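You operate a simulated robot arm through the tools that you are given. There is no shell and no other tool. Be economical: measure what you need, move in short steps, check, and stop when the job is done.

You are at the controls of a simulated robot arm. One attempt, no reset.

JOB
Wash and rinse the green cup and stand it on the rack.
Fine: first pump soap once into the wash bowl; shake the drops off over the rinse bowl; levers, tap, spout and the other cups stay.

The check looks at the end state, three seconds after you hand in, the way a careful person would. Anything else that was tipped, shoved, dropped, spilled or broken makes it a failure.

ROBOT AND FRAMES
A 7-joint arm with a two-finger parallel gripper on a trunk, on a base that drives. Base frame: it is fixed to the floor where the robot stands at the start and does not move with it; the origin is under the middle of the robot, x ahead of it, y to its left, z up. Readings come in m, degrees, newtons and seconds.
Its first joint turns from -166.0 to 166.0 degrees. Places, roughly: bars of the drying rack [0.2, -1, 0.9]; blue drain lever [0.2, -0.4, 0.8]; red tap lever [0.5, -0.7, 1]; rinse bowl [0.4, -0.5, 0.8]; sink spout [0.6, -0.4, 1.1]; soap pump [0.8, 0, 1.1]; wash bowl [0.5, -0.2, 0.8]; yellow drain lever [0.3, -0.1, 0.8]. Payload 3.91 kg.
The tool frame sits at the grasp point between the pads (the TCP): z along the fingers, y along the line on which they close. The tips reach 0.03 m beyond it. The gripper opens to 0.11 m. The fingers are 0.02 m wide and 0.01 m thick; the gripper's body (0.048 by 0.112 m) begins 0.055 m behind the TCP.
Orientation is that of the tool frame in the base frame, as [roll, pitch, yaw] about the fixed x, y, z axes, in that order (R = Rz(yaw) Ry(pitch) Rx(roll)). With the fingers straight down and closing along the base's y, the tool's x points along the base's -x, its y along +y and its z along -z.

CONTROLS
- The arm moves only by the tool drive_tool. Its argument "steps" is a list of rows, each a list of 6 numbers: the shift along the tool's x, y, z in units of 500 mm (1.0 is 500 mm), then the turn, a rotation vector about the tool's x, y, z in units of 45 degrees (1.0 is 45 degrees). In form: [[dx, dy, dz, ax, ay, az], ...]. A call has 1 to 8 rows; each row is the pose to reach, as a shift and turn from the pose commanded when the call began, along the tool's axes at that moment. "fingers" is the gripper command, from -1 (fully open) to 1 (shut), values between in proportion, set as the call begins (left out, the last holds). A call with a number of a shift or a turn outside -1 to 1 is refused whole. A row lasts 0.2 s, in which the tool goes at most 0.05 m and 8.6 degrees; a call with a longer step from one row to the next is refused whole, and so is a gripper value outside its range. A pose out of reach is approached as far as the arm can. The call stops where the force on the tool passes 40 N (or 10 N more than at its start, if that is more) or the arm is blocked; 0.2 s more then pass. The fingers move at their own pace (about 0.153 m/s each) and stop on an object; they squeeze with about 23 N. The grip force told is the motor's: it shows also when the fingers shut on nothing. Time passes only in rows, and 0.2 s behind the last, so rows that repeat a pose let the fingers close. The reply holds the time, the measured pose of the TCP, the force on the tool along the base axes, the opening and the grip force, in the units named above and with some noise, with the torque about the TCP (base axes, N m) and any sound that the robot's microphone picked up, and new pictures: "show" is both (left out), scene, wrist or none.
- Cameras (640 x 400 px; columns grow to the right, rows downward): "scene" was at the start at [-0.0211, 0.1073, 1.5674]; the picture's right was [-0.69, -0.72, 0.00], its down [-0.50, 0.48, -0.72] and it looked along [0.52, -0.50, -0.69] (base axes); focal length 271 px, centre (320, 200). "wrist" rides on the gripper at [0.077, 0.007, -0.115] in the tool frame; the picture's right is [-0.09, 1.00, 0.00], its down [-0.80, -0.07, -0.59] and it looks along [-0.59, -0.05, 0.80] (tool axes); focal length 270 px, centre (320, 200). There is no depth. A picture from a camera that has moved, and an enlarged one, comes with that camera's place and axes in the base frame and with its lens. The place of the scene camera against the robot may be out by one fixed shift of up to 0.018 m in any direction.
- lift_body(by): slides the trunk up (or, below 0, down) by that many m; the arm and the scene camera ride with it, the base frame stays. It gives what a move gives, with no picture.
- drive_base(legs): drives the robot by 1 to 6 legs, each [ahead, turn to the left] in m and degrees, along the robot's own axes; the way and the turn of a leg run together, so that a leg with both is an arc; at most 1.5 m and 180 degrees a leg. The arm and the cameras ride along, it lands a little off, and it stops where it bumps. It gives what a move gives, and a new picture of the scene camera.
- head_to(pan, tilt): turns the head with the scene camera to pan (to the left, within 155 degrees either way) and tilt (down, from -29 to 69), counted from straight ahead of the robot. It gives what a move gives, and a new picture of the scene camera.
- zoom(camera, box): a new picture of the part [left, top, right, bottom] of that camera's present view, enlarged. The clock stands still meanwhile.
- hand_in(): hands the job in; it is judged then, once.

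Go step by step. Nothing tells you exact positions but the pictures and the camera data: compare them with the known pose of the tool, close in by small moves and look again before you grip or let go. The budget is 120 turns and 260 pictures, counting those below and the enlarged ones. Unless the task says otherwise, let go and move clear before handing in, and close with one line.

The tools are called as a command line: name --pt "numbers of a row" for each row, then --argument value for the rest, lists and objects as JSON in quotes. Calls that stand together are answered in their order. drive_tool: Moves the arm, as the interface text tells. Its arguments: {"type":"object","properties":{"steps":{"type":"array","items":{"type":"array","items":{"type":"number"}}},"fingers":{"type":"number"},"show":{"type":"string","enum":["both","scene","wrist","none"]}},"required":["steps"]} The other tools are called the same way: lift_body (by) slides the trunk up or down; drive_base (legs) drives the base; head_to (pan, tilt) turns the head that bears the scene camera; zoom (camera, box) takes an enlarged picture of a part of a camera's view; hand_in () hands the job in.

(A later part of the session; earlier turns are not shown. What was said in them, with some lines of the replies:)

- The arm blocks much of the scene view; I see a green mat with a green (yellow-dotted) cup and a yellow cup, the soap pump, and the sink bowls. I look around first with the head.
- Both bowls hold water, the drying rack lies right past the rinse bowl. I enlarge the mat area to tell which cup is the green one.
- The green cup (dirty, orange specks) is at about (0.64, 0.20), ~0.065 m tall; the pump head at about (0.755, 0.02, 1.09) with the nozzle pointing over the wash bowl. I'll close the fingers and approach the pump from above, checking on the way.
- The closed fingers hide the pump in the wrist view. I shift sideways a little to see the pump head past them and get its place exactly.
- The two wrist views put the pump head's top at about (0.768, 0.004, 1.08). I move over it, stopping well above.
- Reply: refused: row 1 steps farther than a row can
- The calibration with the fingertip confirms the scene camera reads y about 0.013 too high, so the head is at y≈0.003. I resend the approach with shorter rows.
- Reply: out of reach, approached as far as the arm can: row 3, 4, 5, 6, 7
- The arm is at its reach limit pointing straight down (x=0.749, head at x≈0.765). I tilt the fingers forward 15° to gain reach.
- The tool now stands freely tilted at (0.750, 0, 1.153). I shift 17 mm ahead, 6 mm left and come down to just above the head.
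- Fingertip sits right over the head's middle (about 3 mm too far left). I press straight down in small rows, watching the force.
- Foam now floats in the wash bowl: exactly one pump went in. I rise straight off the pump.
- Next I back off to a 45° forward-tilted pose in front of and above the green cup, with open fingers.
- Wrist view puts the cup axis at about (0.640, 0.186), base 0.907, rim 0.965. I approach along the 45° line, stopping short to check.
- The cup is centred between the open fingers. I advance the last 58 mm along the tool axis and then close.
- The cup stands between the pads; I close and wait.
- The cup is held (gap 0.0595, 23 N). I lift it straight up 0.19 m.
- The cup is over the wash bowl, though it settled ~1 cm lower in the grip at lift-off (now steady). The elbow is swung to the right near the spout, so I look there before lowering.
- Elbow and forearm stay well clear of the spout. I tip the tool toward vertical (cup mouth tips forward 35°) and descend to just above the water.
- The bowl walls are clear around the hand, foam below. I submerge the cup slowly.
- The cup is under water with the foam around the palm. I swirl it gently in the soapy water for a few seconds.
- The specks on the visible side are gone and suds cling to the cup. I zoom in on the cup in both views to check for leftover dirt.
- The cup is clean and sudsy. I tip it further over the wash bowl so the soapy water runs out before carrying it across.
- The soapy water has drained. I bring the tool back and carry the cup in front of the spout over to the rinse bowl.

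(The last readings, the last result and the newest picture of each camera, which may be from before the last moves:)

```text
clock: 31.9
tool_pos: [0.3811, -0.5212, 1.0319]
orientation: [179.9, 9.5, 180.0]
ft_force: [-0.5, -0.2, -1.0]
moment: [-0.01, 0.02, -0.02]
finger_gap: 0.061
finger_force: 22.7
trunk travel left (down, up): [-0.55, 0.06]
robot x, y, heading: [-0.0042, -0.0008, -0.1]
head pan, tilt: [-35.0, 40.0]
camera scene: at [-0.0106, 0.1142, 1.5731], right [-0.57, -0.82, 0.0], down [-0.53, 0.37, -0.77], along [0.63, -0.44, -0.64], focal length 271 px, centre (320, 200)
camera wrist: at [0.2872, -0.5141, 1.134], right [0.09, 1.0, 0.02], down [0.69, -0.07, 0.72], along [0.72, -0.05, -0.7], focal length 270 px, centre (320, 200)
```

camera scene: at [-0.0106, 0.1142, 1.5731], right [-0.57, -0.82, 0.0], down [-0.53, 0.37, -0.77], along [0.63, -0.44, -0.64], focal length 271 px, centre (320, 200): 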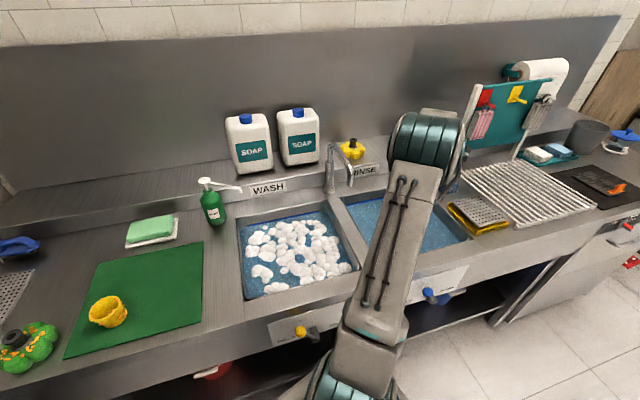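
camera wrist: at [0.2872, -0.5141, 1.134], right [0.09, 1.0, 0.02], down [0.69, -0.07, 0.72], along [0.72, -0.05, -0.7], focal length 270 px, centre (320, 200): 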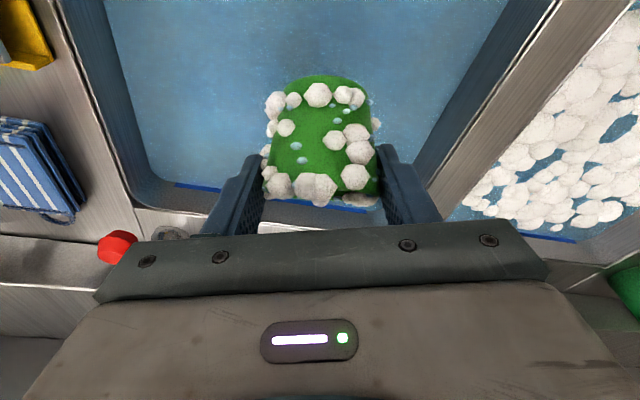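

I centre the cup over the rinse bowl (x 0.42) and submerge it.

drive_tool --pt "-0.079 0 0.013 0 0 0" --pt "-0.065 0 0.1 0 0 0" --pt "-0.05 0 0.19 0 0 0" --pt "-0.035 0 0.28 0 0 0" --pt "-0.02 0 0.37 0 0 0" --pt "-0.005 0 0.457 0 0 0"

```text
clock: 33.2
tool_pos: [0.4217, -0.5204, 0.8084]
orientation: [-179.9, 9.5, 180.0]
ft_force: [-0.4, 0.1, -0.5]
moment: [0.02, 0.03, 0.01]
finger_gap: 0.0612
finger_force: 23.1
trunk travel left (down, up): [-0.55, 0.06]
robot x, y, heading: [-0.0039, 0.0012, 0.1]
head pan, tilt: [-35.0, 40.0]
camera scene: at [-0.0105, 0.1146, 1.5732], right [-0.57, -0.82, 0.0], down [-0.53, 0.37, -0.77], along [0.63, -0.44, -0.64], focal length 271 px, centre (320, 200)
camera wrist: at [0.3269, -0.5135, 0.9099], right [0.09, 1.0, 0.01], down [0.69, -0.07, 0.72], along [0.72, -0.05, -0.7], focal length 270 px, centre (320, 200)
```

scene: 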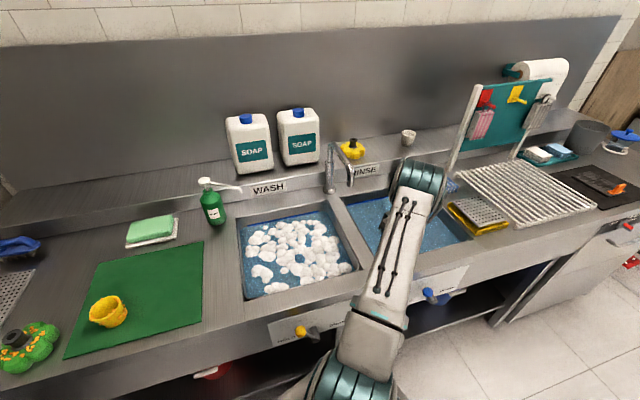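
wrist: 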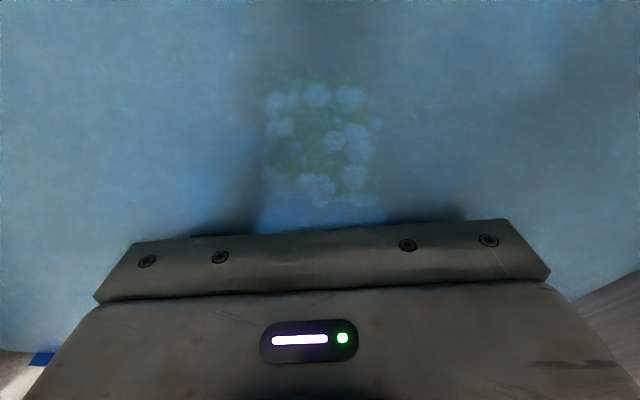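

The cup is under the rinse water, suds still clinging. I swirl and turn it gently until they come off.

drive_tool --pt "0.03 0.03 0 0 0 0" --pt "0.0 0.06 0 0 0 0" --pt "-0.03 0.03 0 0 0 0" --pt "0.0 0.0 0 0 0 0" --pt "0.03 -0.03 0 0 0 0" --pt "0.0 -0.06 0 0 0 0" --pt "-0.03 0.0 0 0 0 0" --pt "0 0 0 0 0 0" --show "none"

drive_tool --pt "0.03 0.03 0 0 0 0.15" --pt "0.0 0.06 0 0 0 0.3" --pt "-0.03 0.03 0 0 0 0.15" --pt "0.0 0.0 0 0 0 0" --pt "0.03 -0.03 0 0 0 -0.15" --pt "0.0 -0.06 0 0 0 -0.3" --pt "-0.03 0.0 0 0 0 -0.15" --pt "0 0 0 0 0 0" --show "wrist"

```text
clock: 35.0
tool_pos: [0.4208, -0.5207, 0.8093]
orientation: [-179.9, 9.4, 180.0]
ft_force: [0.8, 0.8, -0.8]
moment: [-0.04, 0.01, 0.0]
finger_gap: 0.0609
finger_force: 22.6
trunk travel left (down, up): [-0.55, 0.06]
robot x, y, heading: [-0.0011, 0.002, -0.0]
head pan, tilt: [-35.0, 40.0]
```

```text
clock: 36.9
tool_pos: [0.4214, -0.5207, 0.8082]
orientation: [-180.0, 9.5, 179.9]
ft_force: [-0.2, 0.5, 0.2]
moment: [-0.03, -0.04, 0.0]
finger_gap: 0.0606
finger_force: 23.0
trunk travel left (down, up): [-0.55, 0.06]
robot x, y, heading: [-0.0007, 0.0036, 0.1]
head pan, tilt: [-35.0, 40.0]
camera wrist: at [0.3268, -0.5141, 0.9103], right [0.09, 1.0, 0.01], down [0.69, -0.07, 0.72], along [0.72, -0.05, -0.7], focal length 270 px, centre (320, 200)
```

wrist: 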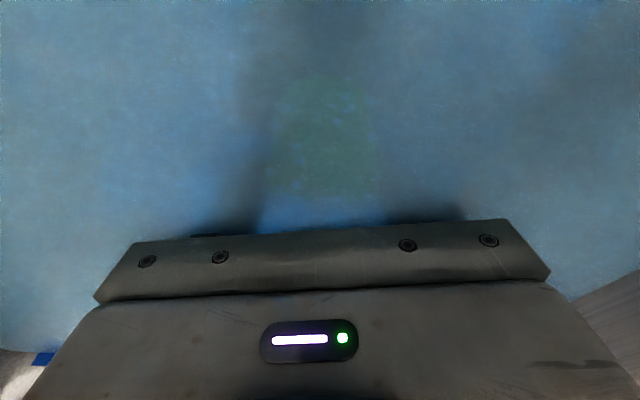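

The suds are gone. I raise the cup above the bowl and tip it far over to empty it.

drive_tool --pt "-0.014 0 -0.08 0 0 0" --pt "-0.028 0 -0.16 0 0 0" --pt "-0.042 0 -0.25 0 0 0" --pt "-0.056 0 -0.335 0 0 0" --show "none"

drive_tool --pt "0 0 0 0 0.18 0" --pt "0 0 0 0 0.36 0" --pt "0 0 0 0 0.54 0" --pt "0 0 0 0 0.72 0" --pt "0 0 0 0 0.9 0" --pt "0 0 0 0 0.98 0" --pt "0 0 0 0 0.98 0"

```text
clock: 37.9
tool_pos: [0.4215, -0.5191, 0.9787]
orientation: [179.9, 9.4, 180.0]
ft_force: [-0.2, 0.7, 0.1]
moment: [0.01, 0.0, 0.0]
finger_gap: 0.0608
finger_force: 23.0
trunk travel left (down, up): [-0.55, 0.06]
robot x, y, heading: [0.0034, 0.0011, 0.2]
head pan, tilt: [-35.0, 40.0]
```

```text
clock: 39.5
tool_pos: [0.4219, -0.5208, 0.978]
orientation: [-180.0, -34.8, 180.0]
ft_force: [0.4, 0.6, -0.2]
moment: [-0.01, -0.04, -0.02]
finger_gap: 0.061
finger_force: 23.1
trunk travel left (down, up): [-0.55, 0.06]
robot x, y, heading: [-0.0012, -0.0035, 0.2]
head pan, tilt: [-35.0, 40.0]
camera scene: at [-0.0108, 0.1151, 1.5731], right [-0.57, -0.82, 0.0], down [-0.53, 0.37, -0.77], along [0.63, -0.44, -0.64], focal length 271 px, centre (320, 200)
camera wrist: at [0.4237, -0.5135, 1.1176], right [0.07, 1.0, -0.05], down [1.0, -0.07, 0.03], along [0.03, -0.05, -1.0], focal length 270 px, centre (320, 200)
```

scene: 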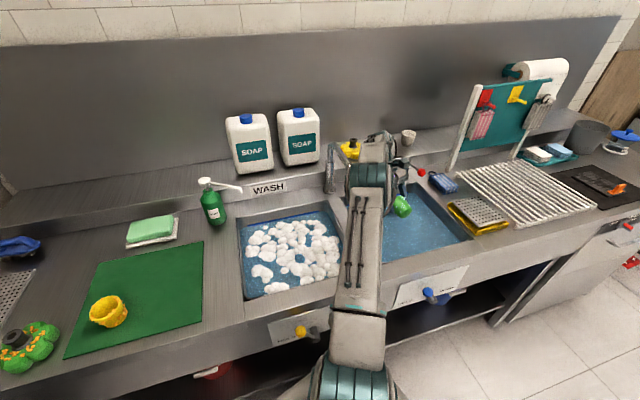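
wrist: 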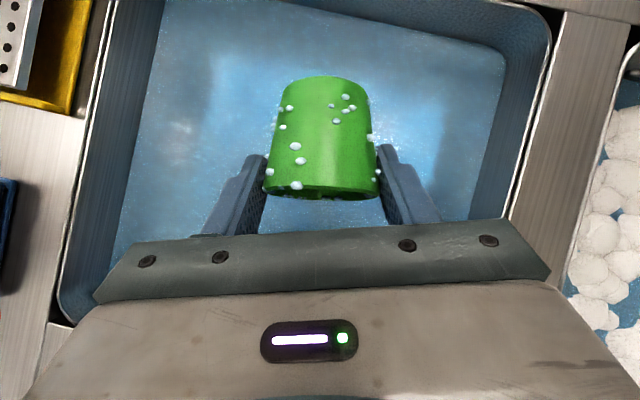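

Emptied; only drops cling to it. The hand leans close to the spout here, so I right the tool first and then shake the cup over the bowl.

drive_tool --pt "0 0 0 0 -0.18 0" --pt "0 0 0 0 -0.36 0" --pt "0 0 0 0 -0.54 0" --pt "0 0 0 0 -0.72 0" --pt "0 0 0 0 -0.8 0" --show "none"

drive_tool --pt "0 0.04 0 0 0 0" --pt "0 -0.04 0 0 0 0" --pt "0 0.04 0 0 0 0" --pt "0 -0.04 0 0 0 0" --pt "0 0.04 0 0 0 0" --pt "0 -0.04 0 0 0 0" --pt "0 0.04 0 0 0 0" --pt "0 0 0 0 0 0" --show "wrist"

```text
clock: 40.6
tool_pos: [0.4215, -0.5199, 0.9781]
orientation: [180.0, 1.4, 180.0]
ft_force: [0.8, -0.9, -1.0]
moment: [-0.04, -0.03, 0.01]
finger_gap: 0.0606
finger_force: 23.0
trunk travel left (down, up): [-0.55, 0.06]
robot x, y, heading: [-0.0044, 0.0027, -0.1]
head pan, tilt: [-35.0, 40.0]
```

```text
clock: 42.5
tool_pos: [0.4214, -0.5253, 0.9758]
orientation: [179.8, 1.2, 179.8]
ft_force: [-0.2, -0.5, -1.3]
moment: [0.12, -0.01, -0.02]
finger_gap: 0.0607
finger_force: 23.5
trunk travel left (down, up): [-0.55, 0.06]
robot x, y, heading: [0.0025, -0.0002, 0.1]
head pan, tilt: [-35.0, 40.0]
camera wrist: at [0.3419, -0.5186, 1.0888], right [0.09, 1.0, 0.01], down [0.79, -0.08, 0.61], along [0.61, -0.05, -0.79], focal length 270 px, centre (320, 200)
```

wrist: 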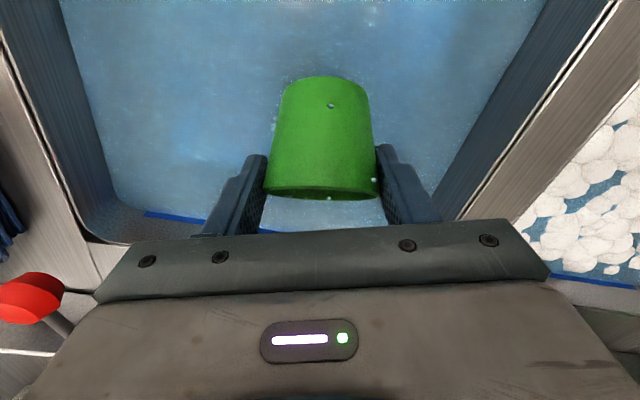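

Most drops flew off into the bowl; a few remain. I shake once more.

drive_tool --pt "0 0.045 0 0 0 0" --pt "0 -0.045 0 0 0 0" --pt "0 0.045 0 0 0 0" --pt "0 -0.045 0 0 0 0" --pt "0 0 -0.04 0 0 0" --pt "0 0 0.03 0 0 0" --pt "0 0 -0.04 0 0 0" --pt "0 0 0 0 0 0" --show "wrist"

zoom --camera "scene" --box '[360, 140, 600, 290]'

```text
clock: 44.2
tool_pos: [0.4221, -0.5208, 0.9782]
orientation: [180.0, 1.3, -180.0]
ft_force: [1.5, 0.6, -0.3]
moment: [0.0, 0.01, 0.01]
finger_gap: 0.0606
finger_force: 23.5
trunk travel left (down, up): [-0.55, 0.06]
robot x, y, heading: [0.0027, 0.0004, -0.1]
head pan, tilt: [-35.0, 40.0]
camera wrist: at [0.3425, -0.5138, 1.0925], right [0.09, 1.0, 0.0], down [0.79, -0.07, 0.61], along [0.61, -0.05, -0.79], focal length 270 px, centre (320, 200)
```

wrist: 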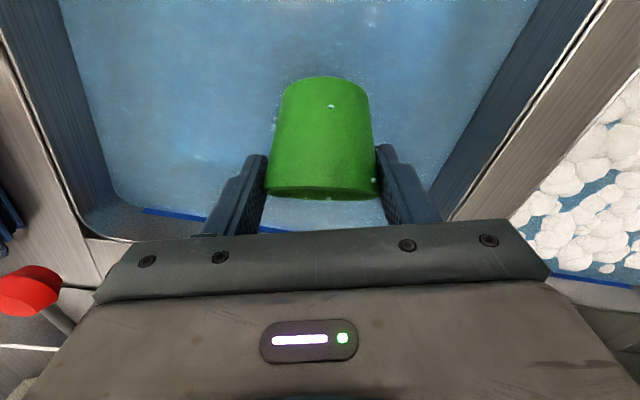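

```text
2.67 times, centred on (480, 215) of scene
camera zoom: at [-0.0105, 0.1148, 1.573], right [-0.57, -0.82, 0.0], down [-0.53, 0.37, -0.77], along [0.63, -0.44, -0.64], focal length 722 px, centre (-107, 160)
```

zoom: 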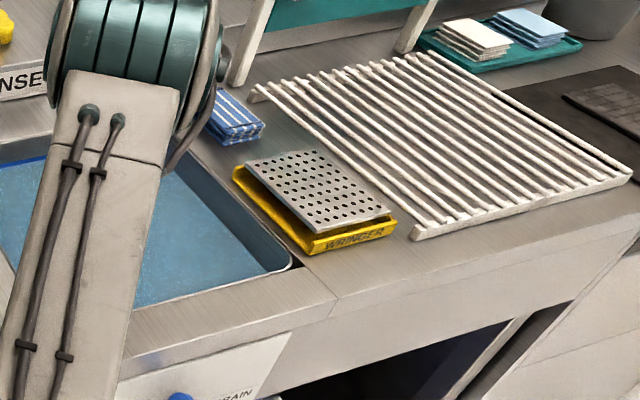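

Two tiny drops remain. I shake along the other axis with some twist.

drive_tool --pt "0.045 0 0 0 0 0.09" --pt "-0.045 0 0 0 0 -0.09" --pt "0.045 0 0 0 0 0.09" --pt "-0.045 0 0 0 0 -0.09" --pt "0.045 0 0 0 0 0.09" --pt "-0.045 0 0 0 0 -0.09" --pt "0.03 0 0 0 0 0" --pt "0 0 0 0 0 0" --show "wrist"

```text
clock: 46.0
tool_pos: [0.4226, -0.5192, 0.9775]
orientation: [180.0, 1.3, -180.0]
ft_force: [0.4, -0.5, -0.3]
moment: [0.01, -0.04, -0.01]
finger_gap: 0.0608
finger_force: 23.0
trunk travel left (down, up): [-0.55, 0.06]
robot x, y, heading: [0.0019, -0.0019, -0.1]
head pan, tilt: [-35.0, 40.0]
camera wrist: at [0.3425, -0.5127, 1.0917], right [0.09, 1.0, 0.0], down [0.79, -0.07, 0.61], along [0.61, -0.05, -0.79], focal length 270 px, centre (320, 200)
```

wrist: 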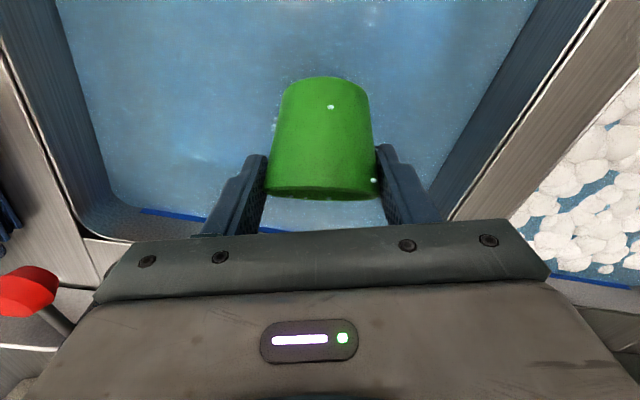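

The cup is rinsed and shaken off. The rack (about 1 m to the right) is out of reach from here, so I raise the cup, tuck the arm and then drive along the counter.

drive_tool --pt "0 0 -0.09 0 0 0" --pt "0 0 -0.18 0 0 0" --pt "0 0 -0.27 0 0 0" --pt "0 0 -0.36 0 0 0" --pt "0 0 -0.45 0 0 0" --pt "0 0 -0.54 0 0 0" --show "none"

drive_tool --pt "0.01 0.09 0 0 0 0" --pt "0.02 0.18 0 0 0 0" --pt "0.03 0.27 0 0 0 0" --pt "0.04 0.36 0 0 0 0" --pt "0.04 0.45 0 0 0 0" --pt "0.04 0.54 0 0 0 0" --pt "0.04 0.63 0 0 0 0" --pt "0.04 0.72 0 0 0 0"

```text
clock: 47.5
tool_pos: [0.4145, -0.5208, 1.2477]
orientation: [179.9, 1.3, -180.0]
ft_force: [0.0, 0.0, 0.3]
moment: [0.01, 0.01, 0.02]
finger_gap: 0.0607
finger_force: 23.2
trunk travel left (down, up): [-0.55, 0.06]
robot x, y, heading: [-0.0017, 0.0023, 0.2]
head pan, tilt: [-35.0, 40.0]
```

```text
clock: 49.2
tool_pos: [0.3966, -0.1594, 1.2473]
orientation: [180.0, 1.4, -180.0]
ft_force: [-0.2, -0.1, 0.0]
moment: [-0.03, -0.02, 0.05]
finger_gap: 0.0606
finger_force: 23.3
trunk travel left (down, up): [-0.55, 0.06]
robot x, y, heading: [0.0043, -0.003, -0.2]
head pan, tilt: [-35.0, 40.0]
camera scene: at [-0.0111, 0.1162, 1.573], right [-0.57, -0.82, 0.0], down [-0.53, 0.37, -0.77], along [0.63, -0.44, -0.64], focal length 271 px, centre (320, 200)
camera wrist: at [0.3171, -0.1527, 1.3614], right [0.09, 1.0, 0.0], down [0.79, -0.07, 0.61], along [0.61, -0.05, -0.79], focal length 270 px, centre (320, 200)
```

scene: 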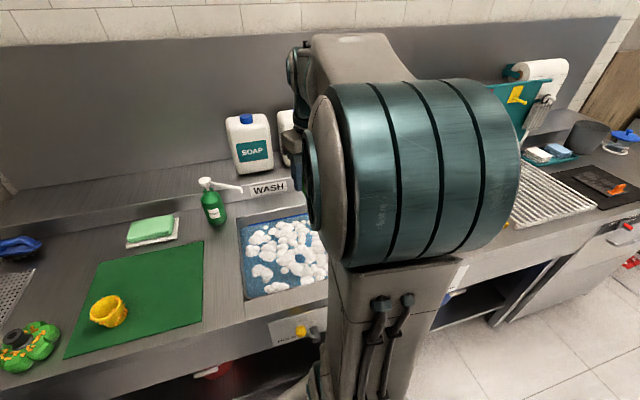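
wrist: 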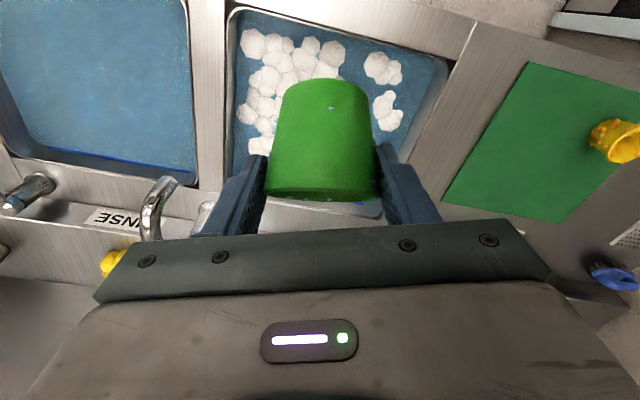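

The arm is tucked with the cup high. I back off a little, turn right parallel to the counter and drive toward the rack.

drive_base --legs '[[-0.18, 0], [0, -108], [0.65, 0]]'

```text
clock: 58.5
tool_pos: [-0.6543, -0.9536, 1.2481]
orientation: [-180.0, 1.2, 71.9]
ft_force: [-0.1, -1.1, 0.1]
moment: [0.01, 0.01, 0.0]
finger_gap: 0.0605
finger_force: 23.3
trunk travel left (down, up): [-0.55, 0.06]
robot x, y, heading: [-0.3807, -0.6271, -108.0]
head pan, tilt: [-35.0, 40.0]
camera scene: at [-0.2849, -0.6353, 1.573], right [-0.6, 0.8, 0.0], down [0.51, 0.39, -0.77], along [-0.61, -0.46, -0.64], focal length 271 px, centre (320, 200)
```

scene: 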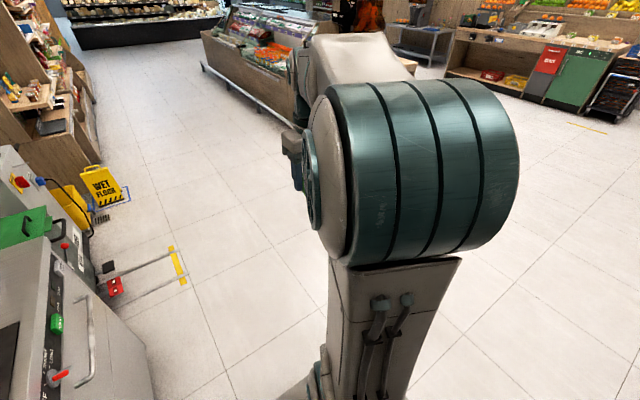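

I turn left to face the rack and creep up a little, head straight toward it.

drive_base --legs '[[0, 77], [0.1, 0]]'

head_to --pan 10 --tilt 45

```text
clock: 63.0
tool_pos: [-0.0351, -1.0196, 1.2467]
orientation: [179.9, 1.2, 149.0]
ft_force: [1.2, 0.0, -1.6]
moment: [0.02, 0.01, 0.01]
finger_gap: 0.0605
finger_force: 23.0
trunk travel left (down, up): [-0.55, 0.06]
robot x, y, heading: [-0.2966, -0.6727, -30.8]
head pan, tilt: [-35.0, 40.0]
camera scene: at [-0.2504, -0.5717, 1.573], right [-0.91, -0.41, 0.0], down [-0.26, 0.59, -0.77], along [0.31, -0.7, -0.64], focal length 271 px, centre (320, 200)
```

scene: 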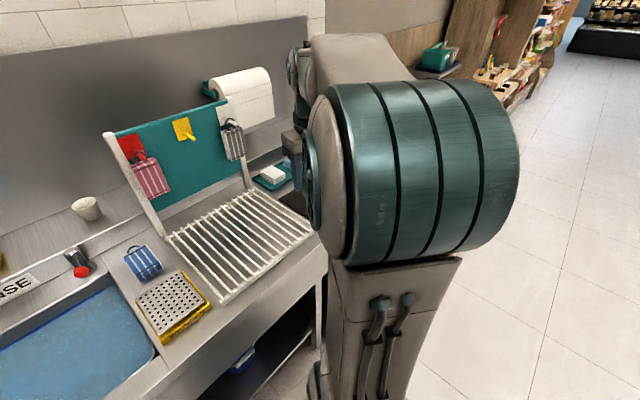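

```text
clock: 64.1
tool_pos: [-0.0348, -1.0181, 1.2478]
orientation: [-180.0, 1.2, 149.0]
ft_force: [-0.1, 0.5, 0.6]
moment: [-0.01, -0.01, 0.04]
finger_gap: 0.0606
finger_force: 23.1
trunk travel left (down, up): [-0.55, 0.06]
robot x, y, heading: [-0.2926, -0.6794, -30.7]
head pan, tilt: [10.0, 45.0]
camera scene: at [-0.2103, -0.5225, 1.5658], right [-0.36, -0.93, 0.0], down [-0.66, 0.25, -0.71], along [0.66, -0.25, -0.71], focal length 271 px, centre (320, 200)
```

scene: 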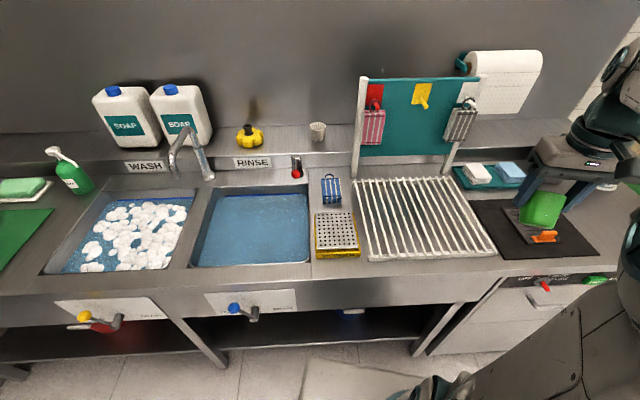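

The rack's middle is at about (0.215, -1.03), 0.6 m straight ahead of the robot. I swing the cup above it while returning to the 45° pose so the cup is upright.

drive_tool --pt "-0.07 0.042 0.0 0 -0.162 0" --pt "-0.14 0.084 0.0 0 -0.324 0" --pt "-0.21 0.126 0.03 0 -0.486 0" --pt "-0.28 0.168 0.07 0 -0.648 0" --pt "-0.35 0.21 0.11 0 -0.81 0" --pt "-0.42 0.252 0.15 0 -0.97 0" --pt "-0.42 0.252 0.18 0 -0.97 0"

```text
clock: 65.7
tool_pos: [0.211, -1.0207, 1.1601]
orientation: [-179.9, 45.1, 149.1]
ft_force: [0.7, -0.2, -0.5]
moment: [0.02, -0.01, 0.0]
finger_gap: 0.0605
finger_force: 22.8
trunk travel left (down, up): [-0.55, 0.06]
robot x, y, heading: [-0.2965, -0.6767, -30.9]
head pan, tilt: [10.0, 45.0]
camera scene: at [-0.2102, -0.5226, 1.5658], right [-0.36, -0.93, 0.0], down [-0.66, 0.25, -0.71], along [0.66, -0.25, -0.71], focal length 271 px, centre (320, 200)
camera wrist: at [0.0986, -0.9435, 1.1892], right [0.57, 0.82, 0.06], down [0.09, -0.14, 0.99], along [0.82, -0.55, -0.15], focal length 270 px, centre (320, 200)
```

scene: 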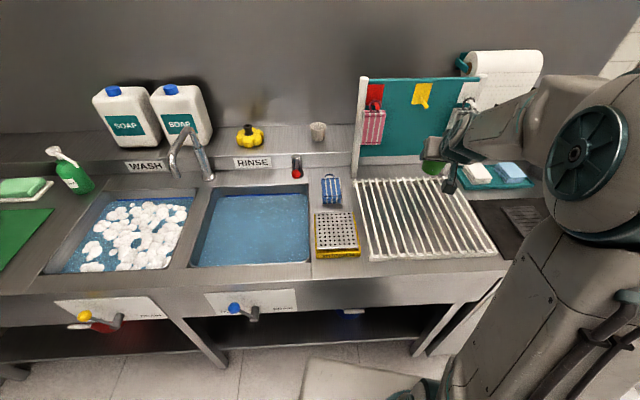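
wrist: 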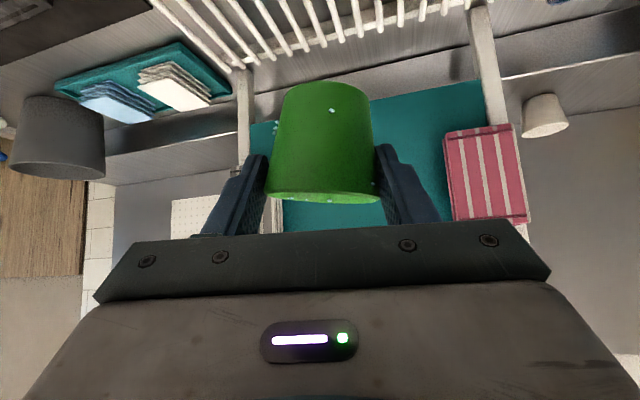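

The cup hangs upright over the rack. I lower it straight to about 6 cm above the bars and look.

drive_tool --pt "0.06 0 0.06 0 0 0" --pt "0.12 0 0.12 0 0 0" --pt "0.18 0 0.18 0 0 0" --pt "0.226 0 0.226 0 0 0" --show "wrist"

zoom --camera "scene" --box '[340, 100, 520, 280]'

```text
clock: 66.7
tool_pos: [0.2115, -1.0183, 1.0017]
orientation: [-179.9, 44.9, 149.1]
ft_force: [-0.2, -0.3, -0.7]
moment: [-0.02, 0.01, -0.01]
finger_gap: 0.0604
finger_force: 22.9
trunk travel left (down, up): [-0.55, 0.06]
robot x, y, heading: [-0.2938, -0.6748, -30.9]
head pan, tilt: [10.0, 45.0]
camera wrist: at [0.0984, -0.9429, 1.0293], right [0.57, 0.82, 0.06], down [0.09, -0.14, 0.99], along [0.82, -0.55, -0.15], focal length 270 px, centre (320, 200)
```

wrist: 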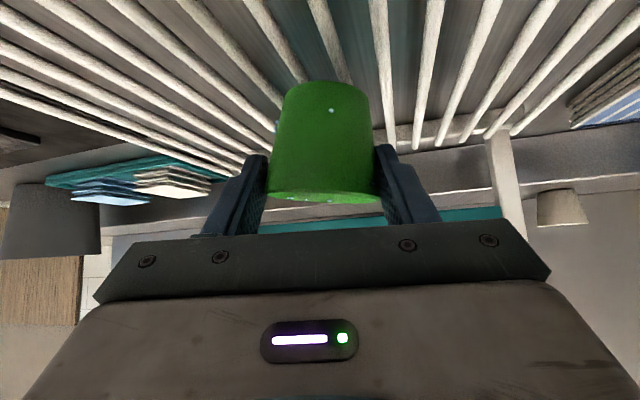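

```text
2.22 times, centred on (430, 190) of scene
camera zoom: at [-0.2098, -0.5228, 1.5658], right [-0.36, -0.93, 0.0], down [-0.66, 0.25, -0.71], along [0.66, -0.25, -0.71], focal length 602 px, centre (76, 222)
```

zoom: 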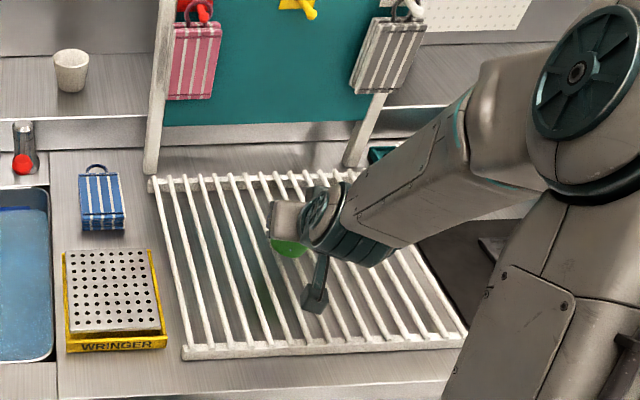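

Bars run front-to-back with about 27 mm pitch; I lower further to see where the base lands relative to the bars.

drive_tool --pt "0.012 0 0.012 0 0 0" --pt "0.022 0 0.022 0 0 0" --show "none"

zoom --camera "wrist" --box '[200, 0, 460, 220]'

```text
clock: 67.3
tool_pos: [0.2113, -1.0187, 0.9872]
orientation: [-180.0, 44.9, 149.0]
ft_force: [-0.1, 0.1, -1.6]
moment: [-0.01, 0.01, 0.02]
finger_gap: 0.0605
finger_force: 23.2
trunk travel left (down, up): [-0.55, 0.06]
robot x, y, heading: [-0.2908, -0.6738, -30.8]
head pan, tilt: [10.0, 45.0]
```

```text
1.82 times, centred on (330, 110) of wrist
camera zoom: at [0.0981, -0.9426, 1.0142], right [0.57, 0.82, 0.06], down [0.09, -0.14, 0.99], along [0.82, -0.55, -0.15], focal length 491 px, centre (302, 364)
```

zoom: 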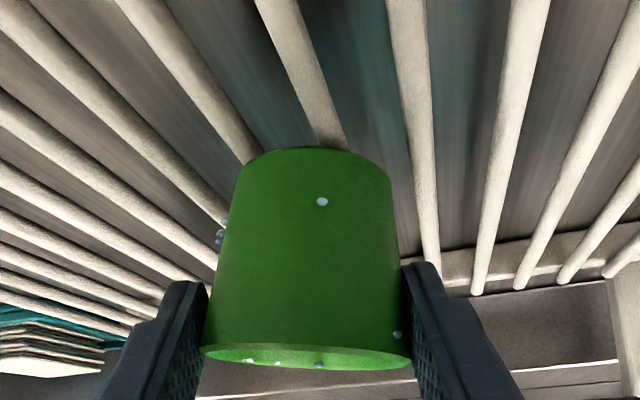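

The cup's axis lies midway between two bars, so the base will rest on both. I lower in 3 mm rows until contact.

drive_tool --pt "0.0042 0 0.0042 0 0 0" --pt "0.0084 0 0.0084 0 0 0" --pt "0.0126 0 0.0126 0 0 0" --pt "0.0168 0 0.0168 0 0 0" --show "none"

zoom --camera "wrist" --box '[200, 0, 460, 220]'

```text
clock: 68.3
tool_pos: [0.2114, -1.0162, 0.9758]
orientation: [-179.9, 45.0, 149.4]
ft_force: [1.9, 4.7, 18.3]
moment: [-0.2, -0.22, 0.07]
finger_gap: 0.0606
finger_force: 22.8
trunk travel left (down, up): [-0.55, 0.06]
robot x, y, heading: [-0.293, -0.6762, -31.1]
head pan, tilt: [10.0, 45.0]
```

```text
1.82 times, centred on (330, 110) of wrist
camera zoom: at [0.0976, -0.941, 1.0034], right [0.56, 0.82, 0.06], down [0.09, -0.13, 0.99], along [0.82, -0.55, -0.15], focal length 491 px, centre (302, 364)
```

zoom: 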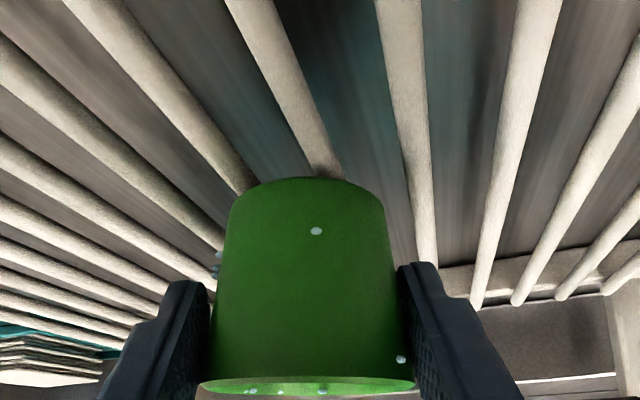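

The base touches the bars (18 N). I ease up 2 mm to relieve the load and then open the fingers.

drive_tool --pt "-0.0025 0 -0.0025 0 0 0" --pt "-0.0025 0 -0.0025 0 0 0" --show "none"

```text
clock: 68.9
tool_pos: [0.2101, -1.0171, 0.9754]
orientation: [-179.9, 44.9, 148.9]
ft_force: [1.7, 2.0, 9.4]
moment: [-0.09, -0.15, 0.06]
finger_gap: 0.0606
finger_force: 22.9
trunk travel left (down, up): [-0.55, 0.06]
robot x, y, heading: [-0.2941, -0.6754, -30.9]
head pan, tilt: [10.0, 45.0]
```

drive_tool --pt "-0.0022 0 -0.0022 0 0 0" --pt "-0.0022 0 -0.0022 0 0 0" --show "none"

drive_tool --pt "0 0 0 0 0 0" --pt "0 0 0 0 0 0" --fingers -0.4 --show "both"

```text
clock: 69.5
tool_pos: [0.2091, -1.0181, 0.977]
orientation: [-179.9, 44.8, 149.0]
ft_force: [0.1, 0.7, -0.3]
moment: [0.01, -0.02, -0.01]
finger_gap: 0.0602
finger_force: 23.0
trunk travel left (down, up): [-0.55, 0.06]
robot x, y, heading: [-0.293, -0.6754, -31.0]
head pan, tilt: [10.0, 45.0]
```

```text
clock: 70.1
tool_pos: [0.2102, -1.0196, 0.9787]
orientation: [-180.0, 45.0, 149.0]
ft_force: [0.0, -0.2, 0.3]
moment: [0.0, -0.02, -0.01]
finger_gap: 0.077
finger_force: 0.0
trunk travel left (down, up): [-0.55, 0.06]
robot x, y, heading: [-0.2941, -0.6742, -31.0]
head pan, tilt: [10.0, 45.0]
camera scene: at [-0.2102, -0.5224, 1.5658], right [-0.36, -0.93, 0.0], down [-0.66, 0.25, -0.71], along [0.66, -0.25, -0.71], focal length 271 px, centre (320, 200)
camera wrist: at [0.098, -0.9429, 1.0057], right [0.57, 0.82, 0.06], down [0.09, -0.14, 0.99], along [0.82, -0.55, -0.15], focal length 270 px, centre (320, 200)
```

scene: 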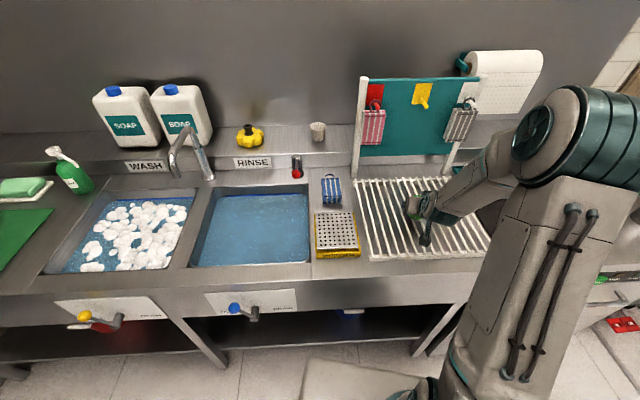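
wrist: 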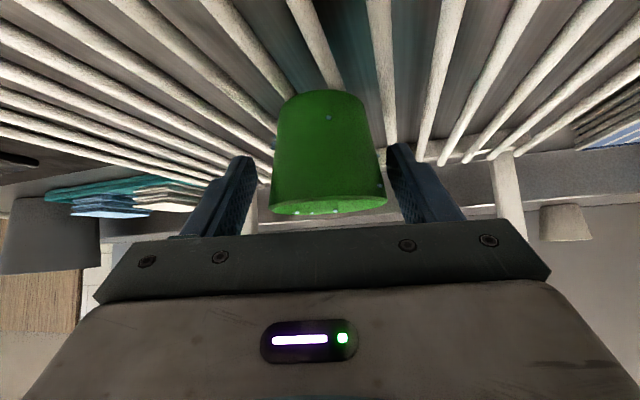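

The cup stands on its own on the bars, upright. I open fully and withdraw straight back along the tool axis.

drive_tool --pt "0 0 0 0 0 0" --pt "0 0 0 0 0 0" --pt "0 0 -0.06 0 0 0" --pt "0 0 -0.14 0 0 0" --pt "0 0 -0.23 0 0 0" --pt "0 0 -0.32 0 0 0" --fingers -1 --show "wrist"

zoom --camera "scene" --box '[340, 100, 520, 280]'

```text
clock: 71.5
tool_pos: [0.1118, -0.9593, 1.0933]
orientation: [-179.9, 45.1, 149.2]
ft_force: [-0.2, 0.6, 0.7]
moment: [-0.02, -0.01, -0.02]
finger_gap: 0.1101
finger_force: 0.1
trunk travel left (down, up): [-0.55, 0.06]
robot x, y, heading: [-0.2945, -0.675, -30.9]
head pan, tilt: [10.0, 45.0]
camera wrist: at [0.0003, -0.8837, 1.1202], right [0.57, 0.82, 0.06], down [0.09, -0.13, 0.99], along [0.82, -0.55, -0.15], focal length 270 px, centre (320, 200)
```

wrist: 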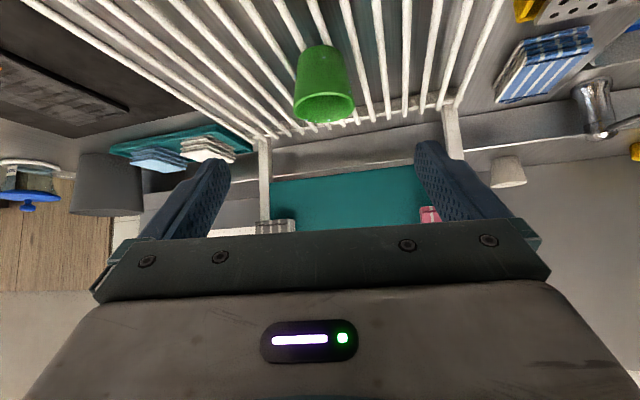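

```text
2.22 times, centred on (430, 190) of scene
camera zoom: at [-0.2109, -0.5209, 1.5656], right [-0.36, -0.93, 0.0], down [-0.66, 0.25, -0.71], along [0.66, -0.25, -0.71], focal length 602 px, centre (76, 222)
```

zoom: 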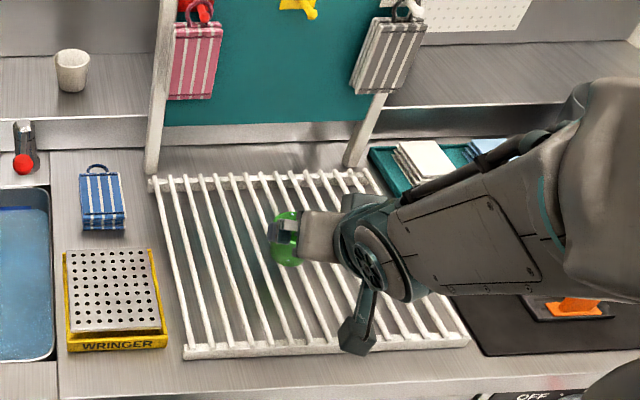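

The cup stands free. I move the hand well clear and take a last look.

drive_tool --pt "-0.05 0 -0.06 0 0 0" --pt "-0.1 0 -0.12 0 0 0" --pt "-0.15 0 -0.18 0 0 0" --pt "-0.2 0 -0.22 0 0 0" --show "none"

zoom --camera "wrist" --box '[200, 0, 460, 180]'

head_to --pan 15 --tilt 45

```text
clock: 72.5
tool_pos: [0.1066, -0.9582, 1.2398]
orientation: [180.0, 44.7, 149.0]
ft_force: [0.7, 0.0, -0.7]
moment: [0.02, -0.03, 0.01]
finger_gap: 0.11
finger_force: 0.1
trunk travel left (down, up): [-0.55, 0.06]
robot x, y, heading: [-0.2926, -0.674, -31.1]
head pan, tilt: [10.0, 45.0]
```

```text
2.22 times, centred on (330, 90) of wrist
camera zoom: at [-0.0058, -0.8813, 1.2679], right [0.57, 0.82, 0.06], down [0.09, -0.14, 0.99], along [0.82, -0.55, -0.15], focal length 601 px, centre (298, 444)
```

zoom: 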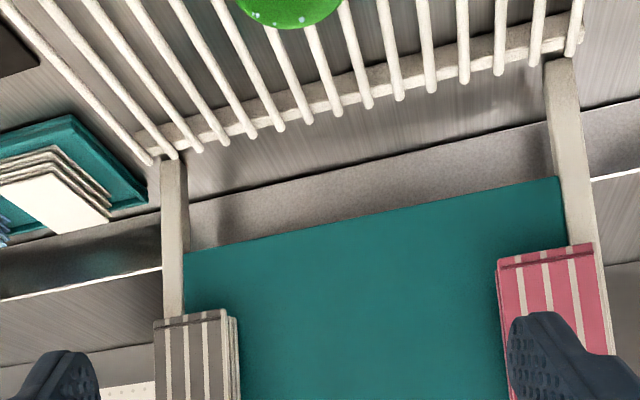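

```text
clock: 73.2
tool_pos: [0.1071, -0.9569, 1.2399]
orientation: [-180.0, 45.0, 149.1]
ft_force: [-0.3, 0.7, -0.3]
moment: [-0.01, 0.0, -0.02]
finger_gap: 0.1099
finger_force: 0.0
trunk travel left (down, up): [-0.55, 0.06]
robot x, y, heading: [-0.2915, -0.6771, -30.7]
head pan, tilt: [15.0, 45.0]
camera scene: at [-0.208, -0.5155, 1.5658], right [-0.27, -0.96, 0.0], down [-0.68, 0.19, -0.71], along [0.68, -0.19, -0.71], focal length 271 px, centre (320, 200)
```

scene: 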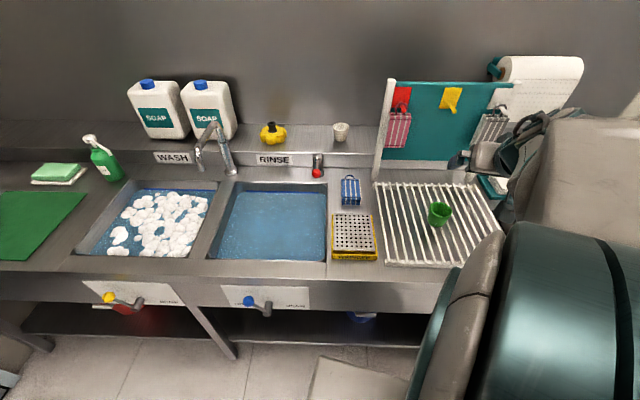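

The cup stands upright on the rack and everything else is in place. A last zoom on the cup and counter.

zoom --camera "scene" --box '[400, 180, 480, 240]'

zoom --camera "scene" --box '[60, 120, 400, 300]'

```text
6.67 times, centred on (440, 210) of scene
camera zoom: at [-0.208, -0.5155, 1.5658], right [-0.27, -0.96, 0.0], down [-0.68, 0.19, -0.71], along [0.68, -0.19, -0.71], focal length 1806 px, centre (-480, 133)
```

zoom: 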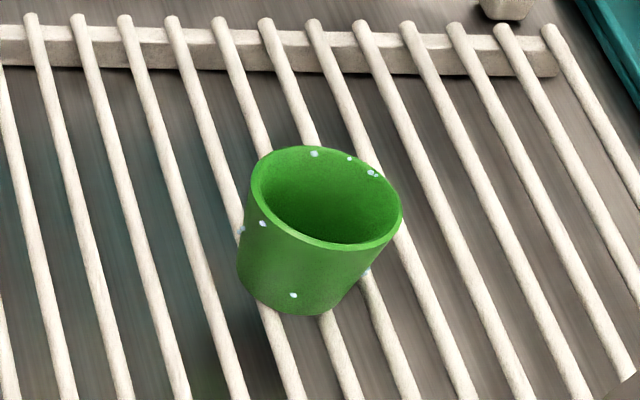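

```text
1.88 times, centred on (230, 210) of scene
camera zoom: at [-0.208, -0.5155, 1.5658], right [-0.27, -0.96, 0.0], down [-0.68, 0.19, -0.71], along [0.68, -0.19, -0.71], focal length 510 px, centre (489, 181)
```

zoom: 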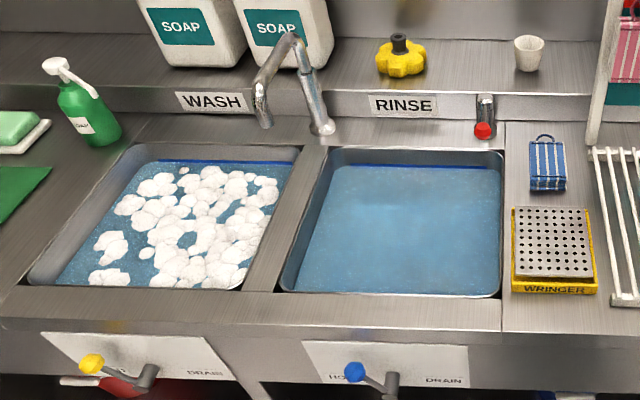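

The cup stands upright on the bars, free of dirt and suds, and the gripper is clear. The spout is where it was at the start, so I hand in.

hand_in

```text
The job is handed in.
```

The green cup is washed, rinsed and standing upright on the drying rack. I pumped soap once and shook the cup over the rinse bowl, though a few small drops still cling to it. The levers, tap, spout and other cups were not touched.
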